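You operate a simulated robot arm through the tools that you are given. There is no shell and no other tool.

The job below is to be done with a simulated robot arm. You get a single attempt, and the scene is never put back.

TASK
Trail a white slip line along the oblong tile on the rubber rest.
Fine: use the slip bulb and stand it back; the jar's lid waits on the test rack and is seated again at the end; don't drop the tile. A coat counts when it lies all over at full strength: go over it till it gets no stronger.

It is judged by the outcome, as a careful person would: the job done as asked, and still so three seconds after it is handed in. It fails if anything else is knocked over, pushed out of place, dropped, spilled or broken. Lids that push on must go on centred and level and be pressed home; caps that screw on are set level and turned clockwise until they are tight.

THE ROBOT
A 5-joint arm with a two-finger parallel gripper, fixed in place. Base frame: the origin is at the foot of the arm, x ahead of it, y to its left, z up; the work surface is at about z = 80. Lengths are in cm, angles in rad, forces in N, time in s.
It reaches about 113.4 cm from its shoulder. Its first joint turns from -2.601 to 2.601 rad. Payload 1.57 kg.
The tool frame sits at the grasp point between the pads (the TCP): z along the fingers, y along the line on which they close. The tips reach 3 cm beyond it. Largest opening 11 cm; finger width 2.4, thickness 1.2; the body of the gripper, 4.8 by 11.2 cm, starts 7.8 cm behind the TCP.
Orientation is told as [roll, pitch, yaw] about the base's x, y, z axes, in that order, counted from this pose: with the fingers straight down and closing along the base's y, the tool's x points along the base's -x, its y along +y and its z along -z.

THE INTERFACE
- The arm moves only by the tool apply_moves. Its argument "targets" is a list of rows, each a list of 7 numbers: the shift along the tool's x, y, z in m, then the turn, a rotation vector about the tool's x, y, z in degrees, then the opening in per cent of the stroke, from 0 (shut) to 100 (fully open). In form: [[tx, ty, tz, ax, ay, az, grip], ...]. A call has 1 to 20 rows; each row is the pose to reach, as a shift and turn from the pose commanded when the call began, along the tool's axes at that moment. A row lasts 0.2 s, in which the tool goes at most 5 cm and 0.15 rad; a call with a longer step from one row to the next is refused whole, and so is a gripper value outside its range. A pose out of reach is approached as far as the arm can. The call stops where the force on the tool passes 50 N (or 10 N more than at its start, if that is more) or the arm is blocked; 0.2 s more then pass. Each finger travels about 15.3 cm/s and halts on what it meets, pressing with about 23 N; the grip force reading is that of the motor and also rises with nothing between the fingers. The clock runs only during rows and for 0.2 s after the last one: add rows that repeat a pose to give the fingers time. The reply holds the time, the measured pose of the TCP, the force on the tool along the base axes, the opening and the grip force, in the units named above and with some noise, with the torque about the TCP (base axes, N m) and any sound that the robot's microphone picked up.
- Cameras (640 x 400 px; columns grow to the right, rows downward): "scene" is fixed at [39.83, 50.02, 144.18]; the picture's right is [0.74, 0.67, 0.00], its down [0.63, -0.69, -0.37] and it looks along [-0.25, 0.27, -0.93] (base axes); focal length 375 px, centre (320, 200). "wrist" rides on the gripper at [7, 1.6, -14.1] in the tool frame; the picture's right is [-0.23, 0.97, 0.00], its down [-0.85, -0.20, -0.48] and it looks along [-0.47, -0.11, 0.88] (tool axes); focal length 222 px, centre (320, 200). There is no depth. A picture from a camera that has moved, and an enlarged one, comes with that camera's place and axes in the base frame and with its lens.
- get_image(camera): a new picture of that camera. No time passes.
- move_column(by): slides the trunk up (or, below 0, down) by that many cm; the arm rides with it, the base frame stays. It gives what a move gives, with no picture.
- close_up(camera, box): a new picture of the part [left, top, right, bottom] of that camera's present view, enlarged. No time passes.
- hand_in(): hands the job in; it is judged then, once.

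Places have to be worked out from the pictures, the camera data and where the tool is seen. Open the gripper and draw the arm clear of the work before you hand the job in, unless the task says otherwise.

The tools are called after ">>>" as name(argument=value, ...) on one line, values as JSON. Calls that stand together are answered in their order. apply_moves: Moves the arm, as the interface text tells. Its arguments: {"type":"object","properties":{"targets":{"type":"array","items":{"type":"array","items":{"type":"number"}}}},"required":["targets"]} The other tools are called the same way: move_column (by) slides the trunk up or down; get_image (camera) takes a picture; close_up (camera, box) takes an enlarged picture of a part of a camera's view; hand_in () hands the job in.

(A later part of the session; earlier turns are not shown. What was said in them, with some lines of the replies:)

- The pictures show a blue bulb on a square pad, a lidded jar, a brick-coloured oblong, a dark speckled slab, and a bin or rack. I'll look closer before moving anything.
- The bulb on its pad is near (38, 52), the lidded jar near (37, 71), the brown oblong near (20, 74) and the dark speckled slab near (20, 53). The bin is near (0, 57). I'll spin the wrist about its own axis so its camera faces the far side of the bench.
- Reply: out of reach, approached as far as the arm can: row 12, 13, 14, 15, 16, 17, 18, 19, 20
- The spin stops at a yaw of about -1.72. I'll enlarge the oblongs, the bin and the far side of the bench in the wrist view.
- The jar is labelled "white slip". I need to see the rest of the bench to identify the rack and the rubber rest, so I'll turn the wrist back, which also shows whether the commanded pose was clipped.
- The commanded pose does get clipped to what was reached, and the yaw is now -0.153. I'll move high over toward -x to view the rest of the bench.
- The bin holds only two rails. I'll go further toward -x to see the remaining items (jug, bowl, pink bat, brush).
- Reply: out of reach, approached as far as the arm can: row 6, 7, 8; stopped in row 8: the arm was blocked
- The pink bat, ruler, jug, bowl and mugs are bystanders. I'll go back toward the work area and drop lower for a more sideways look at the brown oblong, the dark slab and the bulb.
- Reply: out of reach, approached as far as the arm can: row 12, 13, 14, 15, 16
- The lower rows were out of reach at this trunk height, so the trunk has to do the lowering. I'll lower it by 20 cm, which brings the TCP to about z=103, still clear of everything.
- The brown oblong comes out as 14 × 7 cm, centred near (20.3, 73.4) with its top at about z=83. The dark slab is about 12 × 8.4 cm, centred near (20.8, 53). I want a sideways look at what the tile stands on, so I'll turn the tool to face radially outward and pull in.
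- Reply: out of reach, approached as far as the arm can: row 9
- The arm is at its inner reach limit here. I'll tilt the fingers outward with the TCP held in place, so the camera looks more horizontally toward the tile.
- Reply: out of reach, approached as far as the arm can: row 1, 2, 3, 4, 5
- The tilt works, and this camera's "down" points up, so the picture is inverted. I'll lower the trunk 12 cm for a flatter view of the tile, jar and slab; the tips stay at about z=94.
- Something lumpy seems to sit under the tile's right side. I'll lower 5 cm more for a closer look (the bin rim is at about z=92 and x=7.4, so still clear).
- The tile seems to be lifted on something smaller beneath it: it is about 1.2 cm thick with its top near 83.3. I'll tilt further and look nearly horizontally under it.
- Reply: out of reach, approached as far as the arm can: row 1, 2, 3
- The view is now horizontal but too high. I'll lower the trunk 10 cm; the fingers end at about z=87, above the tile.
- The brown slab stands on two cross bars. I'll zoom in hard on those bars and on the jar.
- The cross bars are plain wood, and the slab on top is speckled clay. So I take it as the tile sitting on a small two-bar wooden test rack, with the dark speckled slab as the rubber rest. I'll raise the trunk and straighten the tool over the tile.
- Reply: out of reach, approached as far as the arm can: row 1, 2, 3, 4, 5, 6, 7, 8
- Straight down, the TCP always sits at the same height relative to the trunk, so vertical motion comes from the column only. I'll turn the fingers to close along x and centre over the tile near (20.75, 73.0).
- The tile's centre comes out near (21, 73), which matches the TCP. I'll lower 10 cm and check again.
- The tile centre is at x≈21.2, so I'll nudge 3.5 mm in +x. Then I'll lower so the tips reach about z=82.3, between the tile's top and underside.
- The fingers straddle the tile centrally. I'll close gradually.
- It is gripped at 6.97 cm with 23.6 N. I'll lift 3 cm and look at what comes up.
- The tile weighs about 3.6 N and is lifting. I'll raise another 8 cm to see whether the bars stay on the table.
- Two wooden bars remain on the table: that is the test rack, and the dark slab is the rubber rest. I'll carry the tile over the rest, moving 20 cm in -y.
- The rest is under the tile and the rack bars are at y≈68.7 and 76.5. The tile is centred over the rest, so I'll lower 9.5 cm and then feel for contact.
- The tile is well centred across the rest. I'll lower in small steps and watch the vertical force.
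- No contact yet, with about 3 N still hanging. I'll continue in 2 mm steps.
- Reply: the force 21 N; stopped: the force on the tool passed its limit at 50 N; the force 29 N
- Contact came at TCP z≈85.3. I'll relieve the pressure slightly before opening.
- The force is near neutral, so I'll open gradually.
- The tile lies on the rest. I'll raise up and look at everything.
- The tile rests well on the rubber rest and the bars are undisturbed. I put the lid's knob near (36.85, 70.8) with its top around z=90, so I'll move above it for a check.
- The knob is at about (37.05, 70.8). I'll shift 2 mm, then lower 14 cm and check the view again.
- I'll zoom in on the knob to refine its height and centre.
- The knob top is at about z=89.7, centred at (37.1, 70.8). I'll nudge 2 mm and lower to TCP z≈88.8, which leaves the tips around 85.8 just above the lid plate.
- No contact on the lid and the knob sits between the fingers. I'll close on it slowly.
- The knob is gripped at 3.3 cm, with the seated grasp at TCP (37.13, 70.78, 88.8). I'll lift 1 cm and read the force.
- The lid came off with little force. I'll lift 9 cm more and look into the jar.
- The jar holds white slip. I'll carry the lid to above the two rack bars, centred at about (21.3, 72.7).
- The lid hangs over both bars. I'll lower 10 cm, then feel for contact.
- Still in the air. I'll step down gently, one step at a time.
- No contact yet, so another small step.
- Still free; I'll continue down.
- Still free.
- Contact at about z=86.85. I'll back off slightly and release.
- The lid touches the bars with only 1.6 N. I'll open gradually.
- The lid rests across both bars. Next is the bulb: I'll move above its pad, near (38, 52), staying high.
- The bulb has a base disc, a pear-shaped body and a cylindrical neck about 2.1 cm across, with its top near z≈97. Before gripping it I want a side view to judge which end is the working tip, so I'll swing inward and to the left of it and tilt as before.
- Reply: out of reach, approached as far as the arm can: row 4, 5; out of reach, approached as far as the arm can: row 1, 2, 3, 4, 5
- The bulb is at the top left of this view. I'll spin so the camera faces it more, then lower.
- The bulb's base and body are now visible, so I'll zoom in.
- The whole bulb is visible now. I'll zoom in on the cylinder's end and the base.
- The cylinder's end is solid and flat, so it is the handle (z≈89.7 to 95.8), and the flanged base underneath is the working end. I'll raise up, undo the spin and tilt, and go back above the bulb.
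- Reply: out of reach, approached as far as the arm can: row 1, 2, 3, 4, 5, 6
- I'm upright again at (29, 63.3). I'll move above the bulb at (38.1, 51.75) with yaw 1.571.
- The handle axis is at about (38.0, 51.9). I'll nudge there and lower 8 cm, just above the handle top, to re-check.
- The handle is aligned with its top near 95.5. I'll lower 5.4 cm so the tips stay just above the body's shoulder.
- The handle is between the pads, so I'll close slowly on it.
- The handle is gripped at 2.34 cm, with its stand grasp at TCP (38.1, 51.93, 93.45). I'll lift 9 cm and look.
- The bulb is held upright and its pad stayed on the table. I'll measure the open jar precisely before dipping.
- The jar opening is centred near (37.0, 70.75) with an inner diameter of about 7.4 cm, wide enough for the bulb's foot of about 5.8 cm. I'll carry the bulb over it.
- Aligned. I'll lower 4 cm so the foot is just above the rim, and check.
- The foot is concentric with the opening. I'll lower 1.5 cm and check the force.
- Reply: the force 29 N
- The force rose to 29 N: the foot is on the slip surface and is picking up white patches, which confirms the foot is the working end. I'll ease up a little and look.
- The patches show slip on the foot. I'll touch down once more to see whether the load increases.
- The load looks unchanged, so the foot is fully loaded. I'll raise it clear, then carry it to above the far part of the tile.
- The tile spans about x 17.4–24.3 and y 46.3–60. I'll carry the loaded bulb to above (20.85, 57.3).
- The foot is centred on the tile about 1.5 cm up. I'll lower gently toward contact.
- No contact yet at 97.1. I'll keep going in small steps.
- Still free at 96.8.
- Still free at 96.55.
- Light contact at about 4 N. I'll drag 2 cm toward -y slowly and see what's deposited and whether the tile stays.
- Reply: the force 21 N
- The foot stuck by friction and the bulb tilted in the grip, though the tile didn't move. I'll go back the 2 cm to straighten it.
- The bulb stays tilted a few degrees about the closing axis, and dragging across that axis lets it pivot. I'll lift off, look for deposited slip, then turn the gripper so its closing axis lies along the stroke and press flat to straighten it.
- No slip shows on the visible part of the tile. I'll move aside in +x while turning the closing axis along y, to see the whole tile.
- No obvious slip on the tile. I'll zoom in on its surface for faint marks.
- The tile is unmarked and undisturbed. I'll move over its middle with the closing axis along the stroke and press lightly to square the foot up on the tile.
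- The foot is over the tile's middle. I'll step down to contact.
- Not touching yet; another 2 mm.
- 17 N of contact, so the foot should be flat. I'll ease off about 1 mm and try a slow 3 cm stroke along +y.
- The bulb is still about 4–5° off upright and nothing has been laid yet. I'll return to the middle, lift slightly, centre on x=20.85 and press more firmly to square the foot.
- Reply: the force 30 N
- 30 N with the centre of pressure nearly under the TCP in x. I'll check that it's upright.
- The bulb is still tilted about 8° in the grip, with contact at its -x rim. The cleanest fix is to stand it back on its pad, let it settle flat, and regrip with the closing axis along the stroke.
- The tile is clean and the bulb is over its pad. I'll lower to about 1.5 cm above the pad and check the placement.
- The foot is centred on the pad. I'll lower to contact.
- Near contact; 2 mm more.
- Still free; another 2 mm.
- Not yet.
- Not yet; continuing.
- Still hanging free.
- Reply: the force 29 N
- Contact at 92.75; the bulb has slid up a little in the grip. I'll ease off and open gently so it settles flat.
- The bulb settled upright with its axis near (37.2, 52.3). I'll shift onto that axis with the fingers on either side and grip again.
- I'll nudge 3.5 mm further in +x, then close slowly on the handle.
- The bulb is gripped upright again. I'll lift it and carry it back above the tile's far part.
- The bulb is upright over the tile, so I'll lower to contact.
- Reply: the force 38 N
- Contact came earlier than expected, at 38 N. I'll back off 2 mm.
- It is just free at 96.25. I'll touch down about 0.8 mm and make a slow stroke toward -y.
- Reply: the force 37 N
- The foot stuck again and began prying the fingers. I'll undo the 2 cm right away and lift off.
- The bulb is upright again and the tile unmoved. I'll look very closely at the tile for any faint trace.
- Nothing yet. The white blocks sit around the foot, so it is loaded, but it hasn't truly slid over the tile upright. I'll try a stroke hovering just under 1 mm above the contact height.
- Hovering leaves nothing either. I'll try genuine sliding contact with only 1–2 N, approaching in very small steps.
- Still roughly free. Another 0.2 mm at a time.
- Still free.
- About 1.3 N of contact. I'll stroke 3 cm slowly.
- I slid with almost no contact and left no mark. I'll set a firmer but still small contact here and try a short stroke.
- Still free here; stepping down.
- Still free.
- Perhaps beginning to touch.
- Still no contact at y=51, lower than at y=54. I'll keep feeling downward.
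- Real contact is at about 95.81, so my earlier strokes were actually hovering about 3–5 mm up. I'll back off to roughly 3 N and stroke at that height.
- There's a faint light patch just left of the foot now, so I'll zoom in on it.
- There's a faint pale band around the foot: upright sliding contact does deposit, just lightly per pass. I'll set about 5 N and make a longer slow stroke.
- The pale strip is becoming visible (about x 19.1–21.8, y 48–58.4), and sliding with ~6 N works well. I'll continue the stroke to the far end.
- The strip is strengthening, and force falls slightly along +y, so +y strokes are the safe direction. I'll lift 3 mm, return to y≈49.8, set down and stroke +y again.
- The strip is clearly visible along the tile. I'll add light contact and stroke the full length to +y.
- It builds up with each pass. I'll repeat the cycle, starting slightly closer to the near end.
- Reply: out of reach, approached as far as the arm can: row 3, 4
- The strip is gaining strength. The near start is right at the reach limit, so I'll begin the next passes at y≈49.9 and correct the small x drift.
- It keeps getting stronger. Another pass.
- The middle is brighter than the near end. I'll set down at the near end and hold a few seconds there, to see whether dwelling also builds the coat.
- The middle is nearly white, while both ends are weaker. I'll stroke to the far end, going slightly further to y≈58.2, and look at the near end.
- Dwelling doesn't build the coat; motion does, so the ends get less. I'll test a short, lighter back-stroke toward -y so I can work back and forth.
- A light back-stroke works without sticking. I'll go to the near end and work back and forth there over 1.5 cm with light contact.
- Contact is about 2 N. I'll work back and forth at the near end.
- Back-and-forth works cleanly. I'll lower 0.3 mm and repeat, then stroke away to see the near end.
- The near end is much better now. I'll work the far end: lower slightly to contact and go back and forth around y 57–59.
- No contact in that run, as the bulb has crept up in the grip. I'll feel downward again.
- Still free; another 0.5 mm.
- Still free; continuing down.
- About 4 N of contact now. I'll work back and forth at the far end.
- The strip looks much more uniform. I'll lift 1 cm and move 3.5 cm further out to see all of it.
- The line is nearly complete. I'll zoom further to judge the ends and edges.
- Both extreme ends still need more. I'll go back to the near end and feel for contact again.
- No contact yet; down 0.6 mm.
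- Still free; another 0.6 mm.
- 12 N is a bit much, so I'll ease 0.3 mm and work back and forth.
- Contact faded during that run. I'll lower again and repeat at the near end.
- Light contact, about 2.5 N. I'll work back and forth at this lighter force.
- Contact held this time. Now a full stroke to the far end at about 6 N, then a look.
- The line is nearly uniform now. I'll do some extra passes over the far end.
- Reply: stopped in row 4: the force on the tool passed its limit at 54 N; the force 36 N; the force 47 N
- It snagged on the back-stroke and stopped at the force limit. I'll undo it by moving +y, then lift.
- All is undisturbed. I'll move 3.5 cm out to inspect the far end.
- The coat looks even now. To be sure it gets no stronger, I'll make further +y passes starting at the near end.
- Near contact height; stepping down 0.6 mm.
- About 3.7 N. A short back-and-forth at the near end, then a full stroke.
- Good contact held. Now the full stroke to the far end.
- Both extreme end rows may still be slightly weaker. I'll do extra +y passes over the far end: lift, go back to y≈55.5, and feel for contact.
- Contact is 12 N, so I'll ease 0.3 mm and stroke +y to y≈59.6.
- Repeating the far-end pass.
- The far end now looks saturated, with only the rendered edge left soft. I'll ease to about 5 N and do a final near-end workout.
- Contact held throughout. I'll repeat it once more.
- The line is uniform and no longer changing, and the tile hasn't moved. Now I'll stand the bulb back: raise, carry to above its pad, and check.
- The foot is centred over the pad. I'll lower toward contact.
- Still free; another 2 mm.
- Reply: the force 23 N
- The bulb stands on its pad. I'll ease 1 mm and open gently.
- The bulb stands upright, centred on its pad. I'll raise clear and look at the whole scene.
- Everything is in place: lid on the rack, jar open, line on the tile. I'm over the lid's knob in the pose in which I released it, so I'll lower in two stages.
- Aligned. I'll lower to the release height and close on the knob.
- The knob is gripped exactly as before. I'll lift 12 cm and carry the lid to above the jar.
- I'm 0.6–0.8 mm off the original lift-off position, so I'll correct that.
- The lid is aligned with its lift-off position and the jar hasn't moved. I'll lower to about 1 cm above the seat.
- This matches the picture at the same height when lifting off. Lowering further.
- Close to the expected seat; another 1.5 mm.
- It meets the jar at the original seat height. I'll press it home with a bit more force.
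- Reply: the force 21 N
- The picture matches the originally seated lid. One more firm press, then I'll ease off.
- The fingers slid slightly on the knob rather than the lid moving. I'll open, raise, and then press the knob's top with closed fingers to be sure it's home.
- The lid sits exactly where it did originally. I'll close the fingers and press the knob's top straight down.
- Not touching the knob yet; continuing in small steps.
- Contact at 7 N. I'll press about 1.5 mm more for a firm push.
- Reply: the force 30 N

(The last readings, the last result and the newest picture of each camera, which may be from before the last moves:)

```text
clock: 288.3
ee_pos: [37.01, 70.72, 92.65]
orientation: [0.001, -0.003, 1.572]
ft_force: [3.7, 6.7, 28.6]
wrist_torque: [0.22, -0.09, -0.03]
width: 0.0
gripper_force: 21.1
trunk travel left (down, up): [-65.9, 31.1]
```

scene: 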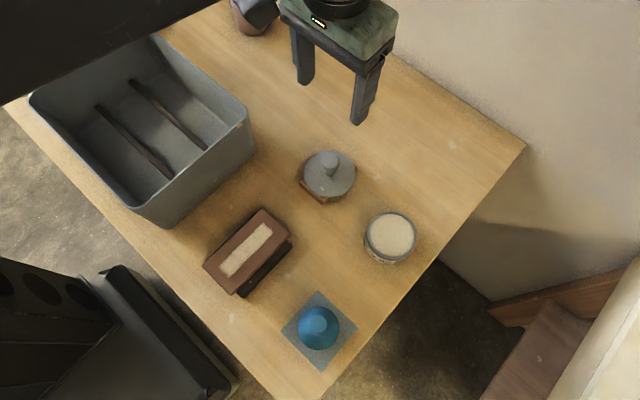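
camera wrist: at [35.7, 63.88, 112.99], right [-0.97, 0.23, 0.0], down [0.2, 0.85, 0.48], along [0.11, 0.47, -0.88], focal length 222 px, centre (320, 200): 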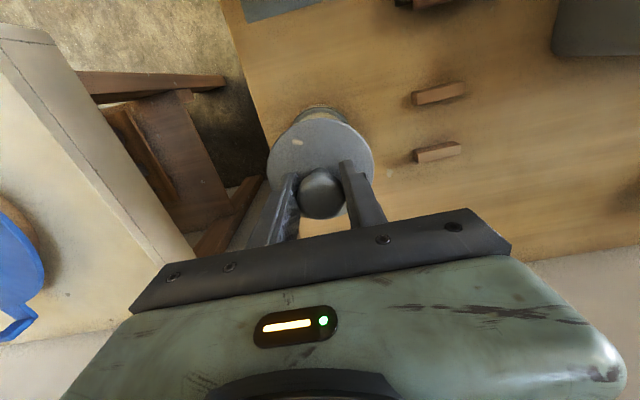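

A firm 29 N with no further give: the lid is home. I'll raise clear, open, and move away from the work.

>>> move_column(by=16)

>>> apply_moves(targets=[[0.0, 0.03, 0, 0, 0, 0, 30], [0.0, 0.06, 0, 0, 0, 0, 60], [0, 0.09, 0, 0, 0, 0, 100], [0, 0.12, 0, 0, 0, 0, 100], [0, 0.15, 0, 0, 0, 0, 100], [0, 0.18, 0, 0, 0, 0, 100], [0, 0.21, 0, 0, 0, 0, 100], [0, 0.24, 0, 0, 0, 0, 100], [0, 0.27, 0, 0, 0, 0, 100], [0, 0.3, 0, 0, 0, 0, 100], [0, 0.3, 0, 0, 0, 0, 100]])

>>> get_image(camera="scene")

>>> close_up(camera="scene", box=[190, 130, 440, 380])

>>> get_image(camera="wrist")

```text
clock: 290.2
ee_pos: [37.05, 70.74, 108.57]
orientation: [0.005, -0.002, 1.57]
ft_force: [0.8, 0.9, -0.1]
wrist_torque: [0.02, -0.01, 0.01]
width: 0.0
gripper_force: 22.2
trunk travel left (down, up): [-81.9, 15.1]
```

```text
clock: 292.6
ee_pos: [7.09, 70.78, 108.58]
orientation: [0.003, -0.003, 1.571]
ft_force: [-0.8, 0.4, -0.1]
wrist_torque: [0.02, -0.01, -0.02]
width: 11.01
gripper_force: 0.1
trunk travel left (down, up): [-81.9, 15.1]
```

```text
taken
```

scene: 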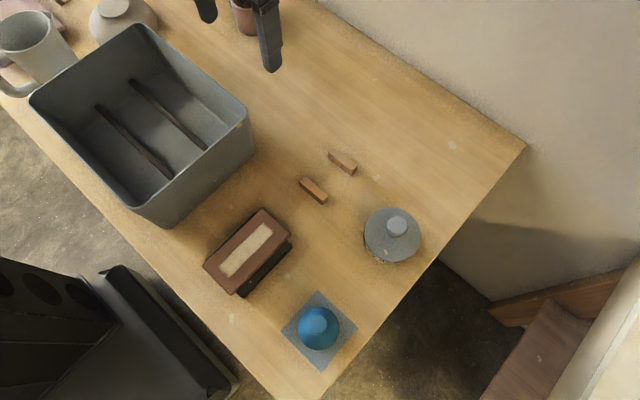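

```text
1.60 times, centred on (315, 255) of scene
camera zoom: at [39.83, 50.02, 144.18], right [0.74, 0.67, 0.0], down [0.63, -0.69, -0.37], along [-0.25, 0.27, -0.93], focal length 600 px, centre (328, 112)
```

zoom: 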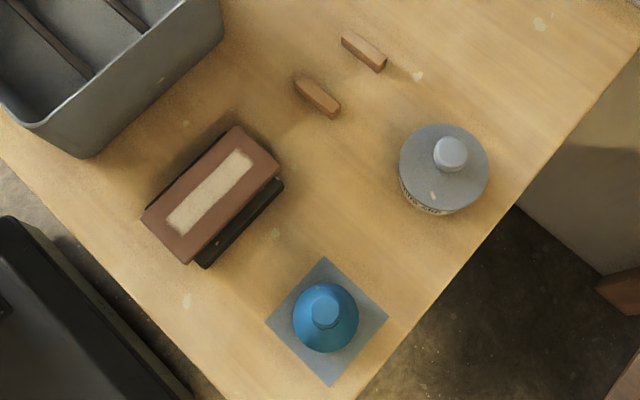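

```text
taken
camera wrist: at [5.52, 63.71, 122.75], right [-0.97, 0.23, 0.0], down [0.2, 0.85, 0.48], along [0.11, 0.47, -0.88], focal length 222 px, centre (320, 200)
```

wrist: 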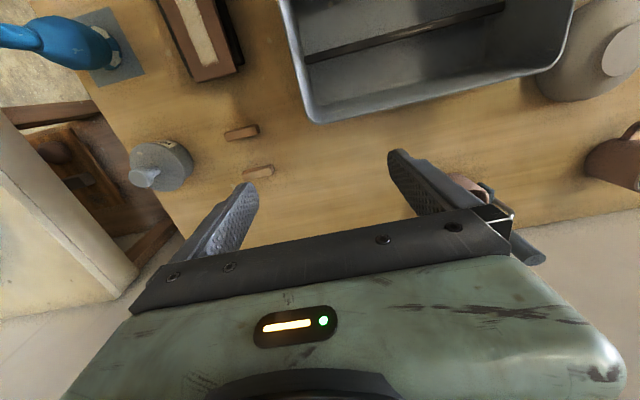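

The lid is on, the bulb is standing, the bars are undisturbed, and the arm is clear and open. One last close look at the line before handing in.

>>> close_up(camera="scene", box=[215, 210, 285, 290])

>>> close_up(camera="scene", box=[345, 190, 435, 280])

```text
5.00 times, centred on (250, 250) of scene
camera zoom: at [39.83, 50.02, 144.18], right [0.74, 0.67, 0.0], down [0.63, -0.69, -0.37], along [-0.25, 0.27, -0.93], focal length 1876 px, centre (670, -50)
```

zoom: 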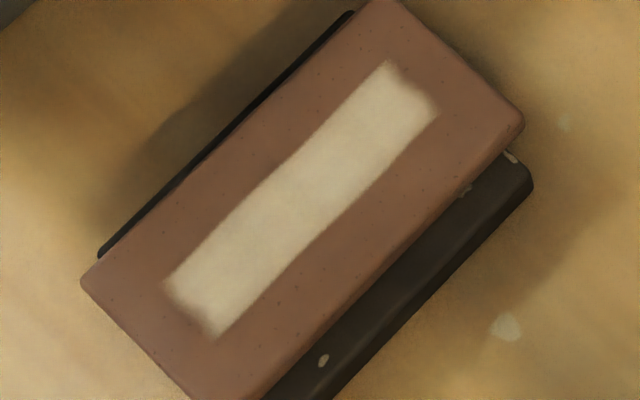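

```text
4.44 times, centred on (390, 235) of scene
camera zoom: at [39.83, 50.02, 144.18], right [0.74, 0.67, 0.0], down [0.63, -0.69, -0.37], along [-0.25, 0.27, -0.93], focal length 1668 px, centre (9, 44)
```

zoom: 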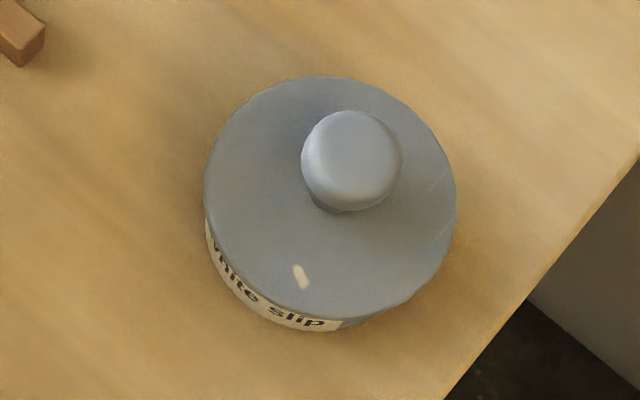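

The white line is uniform along the tile with soft edges alike at both ends, the lid is level and centred, and nothing else has moved. Handing in.

>>> hand_in()

```text
The job is handed in.
```

The white slip line is on the oblong tile and I've handed the job in; I don't have the verdict.

- **Tile:** It started on the two wooden bars, which I took to be the test rack. I moved it onto the dark slab, which I took to be the rubber rest. It wasn't dropped, and I saw no shift on the rest while I worked on it.
- **Line:** The line runs along the middle of the tile, about 2.7 by 10 cm. I went over it until further passes made no visible difference. It looked even, with equally soft edges at both ends.
- **Bulb:** It is standing upright on its pad again. During the work its foot stuck to the tile three times and tilted the bulb in the grip. The tile didn't move, and I saw no damage.
- **Lid:** It waited on the test rack and is back on the jar, centred where it started. I pressed it home with about 29 N.
- **Surroundings:** The bars are where they were, and I saw nothing spilled or knocked over. The gripper is open and the arm is clear of the work.
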